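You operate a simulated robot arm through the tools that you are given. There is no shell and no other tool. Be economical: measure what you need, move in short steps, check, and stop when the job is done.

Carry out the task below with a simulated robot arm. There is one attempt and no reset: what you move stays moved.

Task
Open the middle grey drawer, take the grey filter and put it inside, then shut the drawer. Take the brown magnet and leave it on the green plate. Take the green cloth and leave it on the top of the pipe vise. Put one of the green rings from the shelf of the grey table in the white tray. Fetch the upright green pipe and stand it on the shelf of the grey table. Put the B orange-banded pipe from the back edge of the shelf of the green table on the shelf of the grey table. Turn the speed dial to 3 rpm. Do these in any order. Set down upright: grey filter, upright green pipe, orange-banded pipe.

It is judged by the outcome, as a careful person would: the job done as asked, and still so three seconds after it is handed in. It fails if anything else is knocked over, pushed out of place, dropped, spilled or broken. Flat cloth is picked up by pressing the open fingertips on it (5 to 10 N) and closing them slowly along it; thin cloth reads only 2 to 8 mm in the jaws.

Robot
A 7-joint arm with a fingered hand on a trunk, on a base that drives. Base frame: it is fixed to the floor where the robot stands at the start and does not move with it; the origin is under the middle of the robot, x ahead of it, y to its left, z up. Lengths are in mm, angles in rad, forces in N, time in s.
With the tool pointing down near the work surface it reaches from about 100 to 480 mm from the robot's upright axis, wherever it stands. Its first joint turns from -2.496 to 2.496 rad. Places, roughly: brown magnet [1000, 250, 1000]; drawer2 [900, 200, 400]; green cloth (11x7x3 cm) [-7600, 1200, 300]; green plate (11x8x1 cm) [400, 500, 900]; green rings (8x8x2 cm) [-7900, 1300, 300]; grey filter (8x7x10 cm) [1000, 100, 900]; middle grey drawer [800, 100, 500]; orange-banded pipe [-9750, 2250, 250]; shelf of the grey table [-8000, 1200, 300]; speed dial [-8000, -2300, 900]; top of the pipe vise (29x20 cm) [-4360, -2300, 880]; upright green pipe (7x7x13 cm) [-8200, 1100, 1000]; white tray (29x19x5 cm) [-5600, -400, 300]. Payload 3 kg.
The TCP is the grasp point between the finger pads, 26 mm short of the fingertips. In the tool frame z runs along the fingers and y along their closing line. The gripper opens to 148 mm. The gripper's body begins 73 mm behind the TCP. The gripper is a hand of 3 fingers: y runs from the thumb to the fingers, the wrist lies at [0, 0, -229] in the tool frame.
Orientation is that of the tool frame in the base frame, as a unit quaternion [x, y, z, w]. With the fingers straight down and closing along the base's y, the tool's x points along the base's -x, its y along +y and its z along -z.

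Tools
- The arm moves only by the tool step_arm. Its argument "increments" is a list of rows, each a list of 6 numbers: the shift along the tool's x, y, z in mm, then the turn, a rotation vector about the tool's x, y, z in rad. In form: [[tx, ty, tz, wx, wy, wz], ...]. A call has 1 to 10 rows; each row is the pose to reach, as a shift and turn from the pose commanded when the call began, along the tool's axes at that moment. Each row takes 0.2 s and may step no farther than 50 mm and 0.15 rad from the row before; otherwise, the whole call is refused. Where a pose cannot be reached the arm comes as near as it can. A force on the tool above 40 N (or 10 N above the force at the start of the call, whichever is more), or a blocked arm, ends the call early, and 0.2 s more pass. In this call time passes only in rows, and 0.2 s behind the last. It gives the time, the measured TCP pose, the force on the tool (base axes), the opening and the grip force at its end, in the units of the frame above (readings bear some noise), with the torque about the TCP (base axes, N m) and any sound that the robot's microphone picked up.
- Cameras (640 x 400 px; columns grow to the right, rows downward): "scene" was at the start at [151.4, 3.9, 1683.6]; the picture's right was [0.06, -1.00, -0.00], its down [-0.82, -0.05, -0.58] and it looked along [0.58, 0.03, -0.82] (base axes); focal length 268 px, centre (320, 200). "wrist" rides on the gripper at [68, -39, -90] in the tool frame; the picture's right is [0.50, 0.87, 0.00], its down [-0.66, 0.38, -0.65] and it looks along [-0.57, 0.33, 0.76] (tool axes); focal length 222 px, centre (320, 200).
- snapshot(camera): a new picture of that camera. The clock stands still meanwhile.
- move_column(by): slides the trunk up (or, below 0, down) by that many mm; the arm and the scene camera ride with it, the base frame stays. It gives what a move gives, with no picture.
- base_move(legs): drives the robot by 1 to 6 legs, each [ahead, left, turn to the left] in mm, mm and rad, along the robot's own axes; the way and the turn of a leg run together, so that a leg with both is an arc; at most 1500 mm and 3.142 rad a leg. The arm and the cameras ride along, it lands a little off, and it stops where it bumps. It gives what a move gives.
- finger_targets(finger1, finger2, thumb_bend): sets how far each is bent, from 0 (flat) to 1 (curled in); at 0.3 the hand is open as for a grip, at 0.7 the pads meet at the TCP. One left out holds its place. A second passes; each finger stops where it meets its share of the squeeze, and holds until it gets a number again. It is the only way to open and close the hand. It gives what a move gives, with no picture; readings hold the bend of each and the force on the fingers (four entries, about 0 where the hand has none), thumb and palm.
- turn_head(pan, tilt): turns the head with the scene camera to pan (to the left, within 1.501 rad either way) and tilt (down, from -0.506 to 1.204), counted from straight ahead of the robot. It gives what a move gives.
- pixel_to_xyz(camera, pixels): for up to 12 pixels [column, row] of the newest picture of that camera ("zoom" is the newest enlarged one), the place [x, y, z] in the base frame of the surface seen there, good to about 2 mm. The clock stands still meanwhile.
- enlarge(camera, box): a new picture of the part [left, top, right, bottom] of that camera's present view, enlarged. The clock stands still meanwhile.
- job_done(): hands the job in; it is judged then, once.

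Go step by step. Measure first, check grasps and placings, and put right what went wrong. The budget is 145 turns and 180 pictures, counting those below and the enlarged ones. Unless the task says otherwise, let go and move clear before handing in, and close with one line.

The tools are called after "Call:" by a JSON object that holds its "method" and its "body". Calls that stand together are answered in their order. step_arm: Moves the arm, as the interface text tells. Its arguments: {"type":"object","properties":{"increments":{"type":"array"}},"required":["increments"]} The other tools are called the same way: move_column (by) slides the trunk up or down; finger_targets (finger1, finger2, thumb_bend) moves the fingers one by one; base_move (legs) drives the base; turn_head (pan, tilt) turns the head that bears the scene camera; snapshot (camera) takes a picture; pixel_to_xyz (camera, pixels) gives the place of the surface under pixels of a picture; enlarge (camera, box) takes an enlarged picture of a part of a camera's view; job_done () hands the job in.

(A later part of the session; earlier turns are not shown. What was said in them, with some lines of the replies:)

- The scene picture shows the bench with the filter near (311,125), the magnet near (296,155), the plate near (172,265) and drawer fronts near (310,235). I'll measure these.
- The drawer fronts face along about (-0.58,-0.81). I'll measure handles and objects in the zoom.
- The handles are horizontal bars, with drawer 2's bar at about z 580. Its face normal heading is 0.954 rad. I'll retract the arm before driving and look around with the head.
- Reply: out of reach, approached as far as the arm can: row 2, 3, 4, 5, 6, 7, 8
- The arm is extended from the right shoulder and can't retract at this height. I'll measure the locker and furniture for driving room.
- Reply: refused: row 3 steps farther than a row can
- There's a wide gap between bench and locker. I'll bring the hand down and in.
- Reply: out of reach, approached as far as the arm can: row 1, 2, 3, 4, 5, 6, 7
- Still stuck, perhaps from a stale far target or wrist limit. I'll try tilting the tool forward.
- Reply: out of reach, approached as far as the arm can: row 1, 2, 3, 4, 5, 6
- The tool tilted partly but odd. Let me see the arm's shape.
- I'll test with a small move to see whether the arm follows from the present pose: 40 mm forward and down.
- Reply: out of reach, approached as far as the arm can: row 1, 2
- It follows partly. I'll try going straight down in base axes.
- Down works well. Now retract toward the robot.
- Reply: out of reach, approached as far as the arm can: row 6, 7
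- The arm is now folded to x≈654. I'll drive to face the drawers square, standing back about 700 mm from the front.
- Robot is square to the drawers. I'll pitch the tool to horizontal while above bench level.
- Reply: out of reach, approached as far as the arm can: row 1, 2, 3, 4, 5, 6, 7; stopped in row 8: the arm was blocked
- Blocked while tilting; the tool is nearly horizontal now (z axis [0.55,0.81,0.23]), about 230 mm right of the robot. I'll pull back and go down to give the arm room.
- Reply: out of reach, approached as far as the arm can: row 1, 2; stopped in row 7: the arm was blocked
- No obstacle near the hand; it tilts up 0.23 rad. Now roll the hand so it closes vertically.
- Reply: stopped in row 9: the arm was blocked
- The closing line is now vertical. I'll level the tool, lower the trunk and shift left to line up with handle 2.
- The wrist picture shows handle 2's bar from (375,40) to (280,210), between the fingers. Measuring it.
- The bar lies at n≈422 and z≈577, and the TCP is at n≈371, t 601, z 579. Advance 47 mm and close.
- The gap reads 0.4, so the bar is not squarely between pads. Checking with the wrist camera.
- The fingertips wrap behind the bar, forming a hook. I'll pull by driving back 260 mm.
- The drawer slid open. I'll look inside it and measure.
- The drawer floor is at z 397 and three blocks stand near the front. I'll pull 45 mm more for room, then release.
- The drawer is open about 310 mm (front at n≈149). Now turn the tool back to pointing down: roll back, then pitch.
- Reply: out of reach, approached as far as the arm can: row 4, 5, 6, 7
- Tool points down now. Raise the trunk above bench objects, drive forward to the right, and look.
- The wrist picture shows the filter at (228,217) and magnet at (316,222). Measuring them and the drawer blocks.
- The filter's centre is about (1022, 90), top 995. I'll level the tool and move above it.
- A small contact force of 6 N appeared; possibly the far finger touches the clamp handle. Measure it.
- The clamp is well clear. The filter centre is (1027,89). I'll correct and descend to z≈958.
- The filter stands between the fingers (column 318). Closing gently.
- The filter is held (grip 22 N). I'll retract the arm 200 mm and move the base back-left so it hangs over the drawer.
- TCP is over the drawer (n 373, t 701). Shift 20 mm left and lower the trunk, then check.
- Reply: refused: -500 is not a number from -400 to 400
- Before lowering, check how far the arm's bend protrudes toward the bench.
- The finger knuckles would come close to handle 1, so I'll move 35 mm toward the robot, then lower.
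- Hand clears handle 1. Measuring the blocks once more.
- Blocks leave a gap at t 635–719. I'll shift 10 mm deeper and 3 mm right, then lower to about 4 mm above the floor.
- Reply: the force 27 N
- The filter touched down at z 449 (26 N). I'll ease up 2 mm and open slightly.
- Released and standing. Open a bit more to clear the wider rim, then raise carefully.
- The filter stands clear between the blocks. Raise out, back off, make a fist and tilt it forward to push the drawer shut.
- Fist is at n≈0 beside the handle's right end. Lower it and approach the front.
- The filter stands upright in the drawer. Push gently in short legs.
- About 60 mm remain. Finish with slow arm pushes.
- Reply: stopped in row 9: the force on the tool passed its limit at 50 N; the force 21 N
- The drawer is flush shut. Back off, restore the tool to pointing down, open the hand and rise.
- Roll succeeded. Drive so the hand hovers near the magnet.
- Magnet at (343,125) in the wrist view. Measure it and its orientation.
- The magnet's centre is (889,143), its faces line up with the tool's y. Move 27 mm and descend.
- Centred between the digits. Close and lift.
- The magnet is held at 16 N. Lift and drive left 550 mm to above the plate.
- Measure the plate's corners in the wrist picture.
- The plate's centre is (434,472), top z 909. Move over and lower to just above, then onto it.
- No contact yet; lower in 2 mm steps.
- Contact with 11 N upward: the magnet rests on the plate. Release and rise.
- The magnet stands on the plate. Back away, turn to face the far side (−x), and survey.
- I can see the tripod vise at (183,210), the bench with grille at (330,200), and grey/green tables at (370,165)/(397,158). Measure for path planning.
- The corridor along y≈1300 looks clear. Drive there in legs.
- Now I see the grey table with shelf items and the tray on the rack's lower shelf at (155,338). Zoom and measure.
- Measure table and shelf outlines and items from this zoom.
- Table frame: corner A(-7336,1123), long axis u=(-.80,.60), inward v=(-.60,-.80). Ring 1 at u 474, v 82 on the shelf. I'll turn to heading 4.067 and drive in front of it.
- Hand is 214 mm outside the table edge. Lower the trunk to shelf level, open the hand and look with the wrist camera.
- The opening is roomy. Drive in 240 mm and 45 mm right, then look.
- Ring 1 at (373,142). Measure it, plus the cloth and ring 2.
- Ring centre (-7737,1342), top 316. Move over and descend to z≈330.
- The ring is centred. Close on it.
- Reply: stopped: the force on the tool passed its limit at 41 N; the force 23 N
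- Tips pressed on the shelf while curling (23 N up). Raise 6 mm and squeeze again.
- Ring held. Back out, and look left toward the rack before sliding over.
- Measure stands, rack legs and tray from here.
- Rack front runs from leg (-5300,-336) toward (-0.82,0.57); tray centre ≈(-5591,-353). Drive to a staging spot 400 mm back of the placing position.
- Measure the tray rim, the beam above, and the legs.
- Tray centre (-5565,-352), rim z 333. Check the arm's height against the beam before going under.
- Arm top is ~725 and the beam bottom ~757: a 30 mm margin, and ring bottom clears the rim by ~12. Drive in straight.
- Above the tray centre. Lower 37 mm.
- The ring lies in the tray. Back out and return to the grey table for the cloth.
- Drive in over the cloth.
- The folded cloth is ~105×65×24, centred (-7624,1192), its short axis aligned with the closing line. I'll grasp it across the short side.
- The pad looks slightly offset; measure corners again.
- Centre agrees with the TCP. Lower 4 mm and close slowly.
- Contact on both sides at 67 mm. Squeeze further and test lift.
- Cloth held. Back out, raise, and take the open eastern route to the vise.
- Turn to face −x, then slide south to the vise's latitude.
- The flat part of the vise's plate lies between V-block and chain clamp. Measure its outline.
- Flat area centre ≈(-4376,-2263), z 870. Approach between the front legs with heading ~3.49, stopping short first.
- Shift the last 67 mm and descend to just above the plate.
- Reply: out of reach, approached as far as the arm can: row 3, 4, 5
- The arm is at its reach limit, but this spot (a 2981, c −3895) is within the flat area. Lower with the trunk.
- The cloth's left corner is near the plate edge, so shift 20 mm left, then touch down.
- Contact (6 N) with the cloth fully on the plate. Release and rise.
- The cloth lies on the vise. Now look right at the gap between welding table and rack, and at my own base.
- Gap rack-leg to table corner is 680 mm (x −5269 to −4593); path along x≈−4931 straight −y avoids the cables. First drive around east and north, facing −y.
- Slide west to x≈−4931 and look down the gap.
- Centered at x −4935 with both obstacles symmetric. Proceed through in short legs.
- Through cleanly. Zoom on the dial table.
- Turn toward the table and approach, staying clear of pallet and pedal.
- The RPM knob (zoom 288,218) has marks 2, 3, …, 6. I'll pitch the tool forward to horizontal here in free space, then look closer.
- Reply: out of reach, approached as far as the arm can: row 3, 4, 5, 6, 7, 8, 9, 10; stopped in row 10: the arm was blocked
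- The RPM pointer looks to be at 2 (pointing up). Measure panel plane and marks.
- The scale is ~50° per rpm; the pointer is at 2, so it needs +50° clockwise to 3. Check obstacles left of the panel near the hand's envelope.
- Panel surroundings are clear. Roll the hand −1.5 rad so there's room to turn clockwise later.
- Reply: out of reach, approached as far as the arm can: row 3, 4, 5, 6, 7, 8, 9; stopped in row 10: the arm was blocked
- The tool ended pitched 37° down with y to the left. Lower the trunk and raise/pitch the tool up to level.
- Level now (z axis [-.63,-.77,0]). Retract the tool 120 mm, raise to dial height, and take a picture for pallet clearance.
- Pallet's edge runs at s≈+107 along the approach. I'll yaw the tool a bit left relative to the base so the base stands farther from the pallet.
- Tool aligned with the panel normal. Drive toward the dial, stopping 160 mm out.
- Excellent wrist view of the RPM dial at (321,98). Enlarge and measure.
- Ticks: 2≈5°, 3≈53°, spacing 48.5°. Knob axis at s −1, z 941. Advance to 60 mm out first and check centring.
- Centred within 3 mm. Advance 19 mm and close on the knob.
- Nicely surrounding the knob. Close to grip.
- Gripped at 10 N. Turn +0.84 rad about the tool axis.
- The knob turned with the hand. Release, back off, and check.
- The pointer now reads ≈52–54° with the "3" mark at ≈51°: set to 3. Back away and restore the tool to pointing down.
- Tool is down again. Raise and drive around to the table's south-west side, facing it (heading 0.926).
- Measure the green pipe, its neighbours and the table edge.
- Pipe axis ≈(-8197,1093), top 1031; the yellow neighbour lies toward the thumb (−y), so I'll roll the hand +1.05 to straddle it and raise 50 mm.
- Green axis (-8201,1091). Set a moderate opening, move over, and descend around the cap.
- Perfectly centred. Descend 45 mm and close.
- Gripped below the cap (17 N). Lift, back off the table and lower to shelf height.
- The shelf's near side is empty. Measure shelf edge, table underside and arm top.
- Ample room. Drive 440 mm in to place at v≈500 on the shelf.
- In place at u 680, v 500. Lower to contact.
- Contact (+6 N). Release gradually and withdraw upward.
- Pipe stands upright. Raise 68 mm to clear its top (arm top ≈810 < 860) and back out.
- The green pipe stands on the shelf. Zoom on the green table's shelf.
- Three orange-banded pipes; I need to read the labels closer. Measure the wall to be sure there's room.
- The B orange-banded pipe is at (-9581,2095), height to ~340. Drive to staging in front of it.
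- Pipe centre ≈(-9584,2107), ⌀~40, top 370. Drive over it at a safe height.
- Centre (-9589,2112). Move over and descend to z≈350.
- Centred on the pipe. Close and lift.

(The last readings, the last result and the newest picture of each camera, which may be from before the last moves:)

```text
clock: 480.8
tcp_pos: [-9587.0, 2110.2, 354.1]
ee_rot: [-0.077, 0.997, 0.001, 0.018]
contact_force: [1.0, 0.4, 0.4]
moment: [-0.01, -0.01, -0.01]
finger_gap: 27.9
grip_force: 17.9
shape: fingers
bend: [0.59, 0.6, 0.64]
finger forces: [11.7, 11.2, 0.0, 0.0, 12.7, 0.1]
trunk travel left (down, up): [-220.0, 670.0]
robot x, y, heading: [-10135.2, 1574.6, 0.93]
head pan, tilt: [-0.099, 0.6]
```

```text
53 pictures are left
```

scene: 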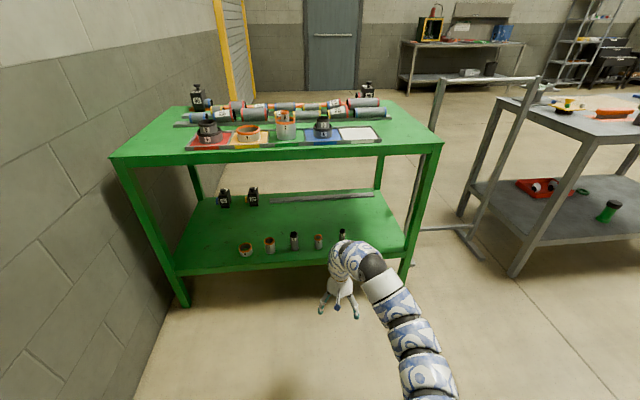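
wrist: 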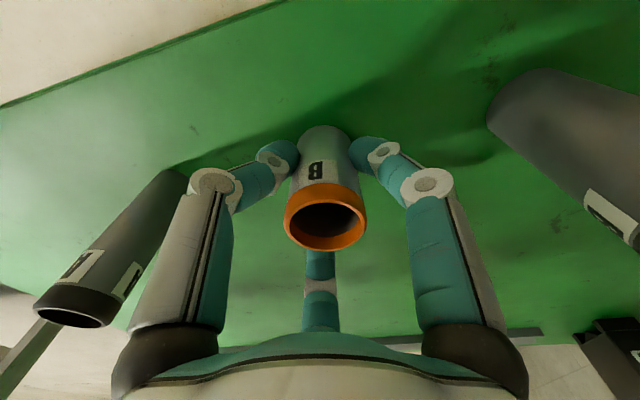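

Held at 18 N. Lift, back out and drive to the grey table's staging point.

Call:
{"method": "step_arm", "body": {"increments": [[0, 0, -30, 0, 0, 0], [0, 0, -70, 0, 0, 0], [0, 0, -100, 0, 0, 0]]}}

Call:
{"method": "base_move", "body": {"legs": [[-450, 0, 0], [29, -985, 0], [29, -985, 0]]}}

Call:
{"method": "snapshot", "body": {"camera": "scene"}}

```text
clock: 481.6
tcp_pos: [-9592.8, 2112.0, 451.8]
ee_rot: [-0.076, 0.997, 0.001, 0.018]
contact_force: [0.2, -0.2, -3.1]
moment: [-0.02, 0.03, 0.01]
finger_gap: 28.0
grip_force: 17.8
shape: fingers
bend: [0.59, 0.6, 0.64]
finger forces: [11.7, 11.3, 0.0, 0.0, 12.5, 0.0]
trunk travel left (down, up): [-220.0, 670.0]
robot x, y, heading: [-10139.7, 1576.3, 0.929]
head pan, tilt: [-0.099, 0.6]
```

```text
clock: 494.1
tcp_pos: [-8189.1, 601.5, 452.5]
ee_rot: [-0.084, 0.996, 0.002, 0.018]
contact_force: [0.6, 0.2, -0.8]
moment: [0.0, -0.02, 0.03]
finger_gap: 28.2
grip_force: 18.0
shape: fingers
bend: [0.59, 0.6, 0.64]
finger forces: [11.8, 11.1, 0.1, 0.0, 12.7, 0.0]
trunk travel left (down, up): [-220.0, 670.0]
robot x, y, heading: [-8720.5, 58.7, 0.951]
head pan, tilt: [-0.099, 0.6]
```

```text
52 pictures are left
```

scene: 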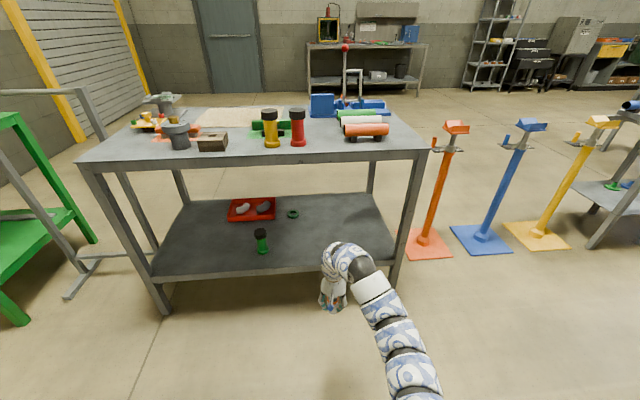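

Drive in 430 mm with 50 mm left to u≈430, v≈500.

Call:
{"method": "base_move", "body": {"legs": [[430, 51, 0]]}}

Call:
{"method": "step_arm", "body": {"increments": [[0, 0, 40, 0, 0, 0], [0, 0, 75, 0, 0, 0], [0, 0, 92, 0, 0, 0]]}}

Call:
{"method": "snapshot", "body": {"camera": "wrist"}}

```text
clock: 496.8
tcp_pos: [-7972.2, 988.2, 452.8]
ee_rot: [-0.084, 0.996, 0.002, 0.018]
contact_force: [-0.1, -0.1, -2.5]
moment: [0.01, 0.01, -0.04]
finger_gap: 28.1
grip_force: 18.1
shape: fingers
bend: [0.59, 0.6, 0.64]
finger forces: [11.9, 11.0, 0.0, 0.1, 12.5, 0.0]
trunk travel left (down, up): [-220.0, 670.0]
robot x, y, heading: [-8507.9, 442.4, 0.943]
head pan, tilt: [-0.099, 0.6]
```

```text
clock: 497.6
tcp_pos: [-7968.5, 986.9, 359.9]
ee_rot: [-0.085, 0.996, 0.001, 0.017]
contact_force: [-0.4, 0.2, -1.8]
moment: [-0.01, -0.01, 0.01]
finger_gap: 28.2
grip_force: 18.0
shape: fingers
bend: [0.59, 0.6, 0.64]
finger forces: [12.0, 11.1, 0.0, 0.1, 12.5, 0.0]
trunk travel left (down, up): [-220.0, 670.0]
robot x, y, heading: [-8511.5, 441.6, 0.946]
head pan, tilt: [-0.099, 0.6]
```

```text
51 pictures are left
```

wrist: 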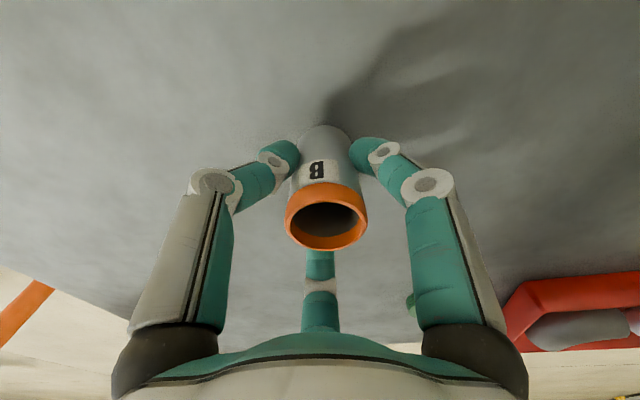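

Over the shelf; lower the last few millimetres to contact.

Call:
{"method": "step_arm", "body": {"increments": [[0, 0, 2, 0, 0, 0], [0, 0, 4, 0, 0, 0], [0, 0, 6, 0, 0, 0]]}}

```text
clock: 498.4
tcp_pos: [-7968.1, 986.8, 355.1]
ee_rot: [-0.084, 0.996, 0.001, 0.018]
contact_force: [-0.2, 0.0, -2.2]
moment: [-0.02, 0.0, 0.02]
finger_gap: 28.0
grip_force: 17.4
shape: fingers
bend: [0.59, 0.6, 0.64]
finger forces: [12.0, 11.0, 0.1, 0.0, 12.6, 0.0]
trunk travel left (down, up): [-220.0, 670.0]
robot x, y, heading: [-8509.4, 441.4, 0.95]
head pan, tilt: [-0.099, 0.6]
```

Call:
{"method": "step_arm", "body": {"increments": [[0, 0, 1.5, 0, 0, 0], [0, 0, 3, 0, 0, 0]]}}

```text
clock: 499.0
tcp_pos: [-7968.6, 987.6, 353.4]
ee_rot: [-0.085, 0.996, 0.003, 0.019]
contact_force: [2.7, -3.0, 16.5]
moment: [-0.06, -0.01, 0.04]
finger_gap: 28.1
grip_force: 21.3
shape: fingers
bend: [0.59, 0.6, 0.64]
finger forces: [13.5, 12.6, 0.0, 0.0, 16.7, 0.0]
trunk travel left (down, up): [-220.0, 670.0]
robot x, y, heading: [-8513.7, 443.4, 0.947]
head pan, tilt: [-0.099, 0.6]
5 turns are left
```

Contact at 16 N: the pipe rests on the shelf. Release, rise clear, and back out.

Call:
{"method": "finger_targets", "body": {"finger1": 0.5, "finger2": 0.5, "thumb_bend": 0.53}}

Call:
{"method": "finger_targets", "body": {"finger1": 0.38, "finger2": 0.38, "thumb_bend": 0.38}}

Call:
{"method": "step_arm", "body": {"increments": [[0, 0, -25, 0, 0, 0], [0, 0, -60, 0, 0, 0], [0, 0, -95, 0, 0, 0]]}}

Call:
{"method": "snapshot", "body": {"camera": "wrist"}}

```text
clock: 500.0
tcp_pos: [-7969.5, 986.8, 349.8]
ee_rot: [-0.084, 0.996, 0.001, 0.017]
contact_force: [-1.4, 0.1, -0.6]
moment: [0.03, 0.01, 0.03]
finger_gap: 57.1
grip_force: 0.0
shape: fingers
bend: [0.5, 0.5, 0.53]
finger forces: [0.1, 0.0, 0.1, 0.1, 0.1, 0.0]
trunk travel left (down, up): [-220.0, 670.0]
robot x, y, heading: [-8508.9, 442.7, 0.946]
head pan, tilt: [-0.099, 0.6]
```

```text
clock: 501.0
tcp_pos: [-7970.2, 986.8, 351.3]
ee_rot: [-0.085, 0.996, 0.001, 0.018]
contact_force: [0.2, 0.0, -0.5]
moment: [0.0, 0.0, -0.01]
finger_gap: 101.0
grip_force: 0.1
shape: fingers
bend: [0.38, 0.38, 0.38]
finger forces: [0.1, 0.0, 0.0, 0.0, 0.0, 0.1]
trunk travel left (down, up): [-220.0, 670.0]
robot x, y, heading: [-8509.9, 441.4, 0.946]
head pan, tilt: [-0.099, 0.6]
```

```text
clock: 501.8
tcp_pos: [-7970.4, 987.2, 449.7]
ee_rot: [-0.085, 0.996, 0.002, 0.018]
contact_force: [-0.2, 0.4, -0.9]
moment: [-0.02, -0.01, 0.01]
finger_gap: 101.1
grip_force: 0.1
shape: fingers
bend: [0.38, 0.38, 0.38]
finger forces: [0.0, 0.0, 0.0, 0.0, 0.0, 0.1]
trunk travel left (down, up): [-220.0, 670.0]
robot x, y, heading: [-8509.1, 443.4, 0.942]
head pan, tilt: [-0.099, 0.6]
```

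```text
50 pictures are left
4 turns are left
```

wrist: 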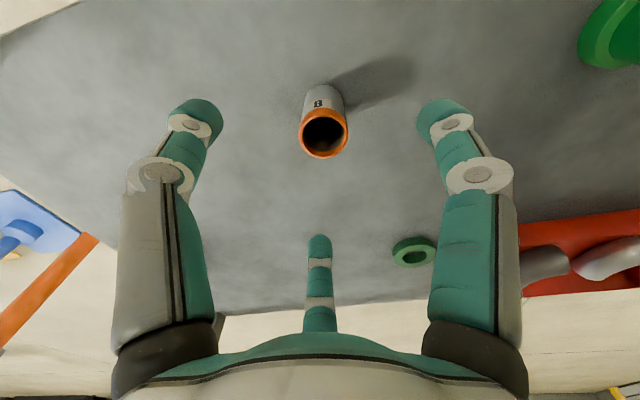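

The orange-banded pipe stands upright on the shelf. Back out clear and take a last look.

Call:
{"method": "base_move", "body": {"legs": [[-450, 0, 0]]}}

Call:
{"method": "snapshot", "body": {"camera": "scene"}}

```text
clock: 504.6
tcp_pos: [-8236.7, 611.7, 447.7]
ee_rot: [-0.08, 0.997, 0.001, 0.017]
contact_force: [-0.3, 0.3, -0.4]
moment: [0.02, -0.01, 0.0]
finger_gap: 101.3
grip_force: 0.1
shape: fingers
bend: [0.38, 0.38, 0.38]
finger forces: [0.1, 0.0, 0.0, 0.0, 0.0, 0.0]
trunk travel left (down, up): [-220.0, 670.0]
robot x, y, heading: [-8777.6, 69.6, 0.937]
head pan, tilt: [-0.099, 0.6]
```

```text
49 pictures are left
3 turns are left
```

scene: 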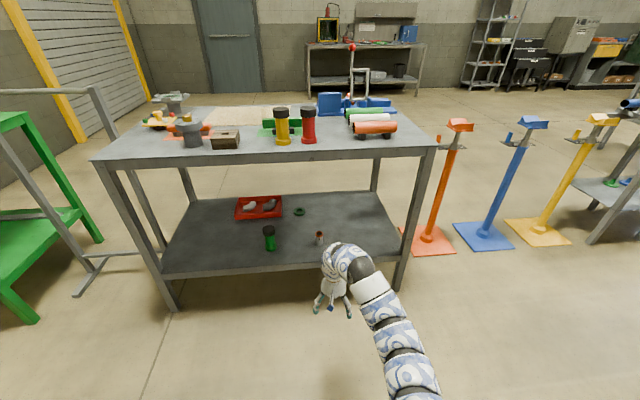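

Both pipes stand on the grey shelf (pixels (269,238) and (320,240)), and the hand is clear of everything, so I'm handing in.

Call:
{"method": "job_done", "body": {}}

```text
The job is handed in.
```

I carried out all seven steps and handed the job in. I checked each placement by camera as I made it, except the filter, which I last saw upright just before I pushed the drawer fully shut. The dial's pointer measured about 52–54°, with the 3 rpm mark at about 51°.
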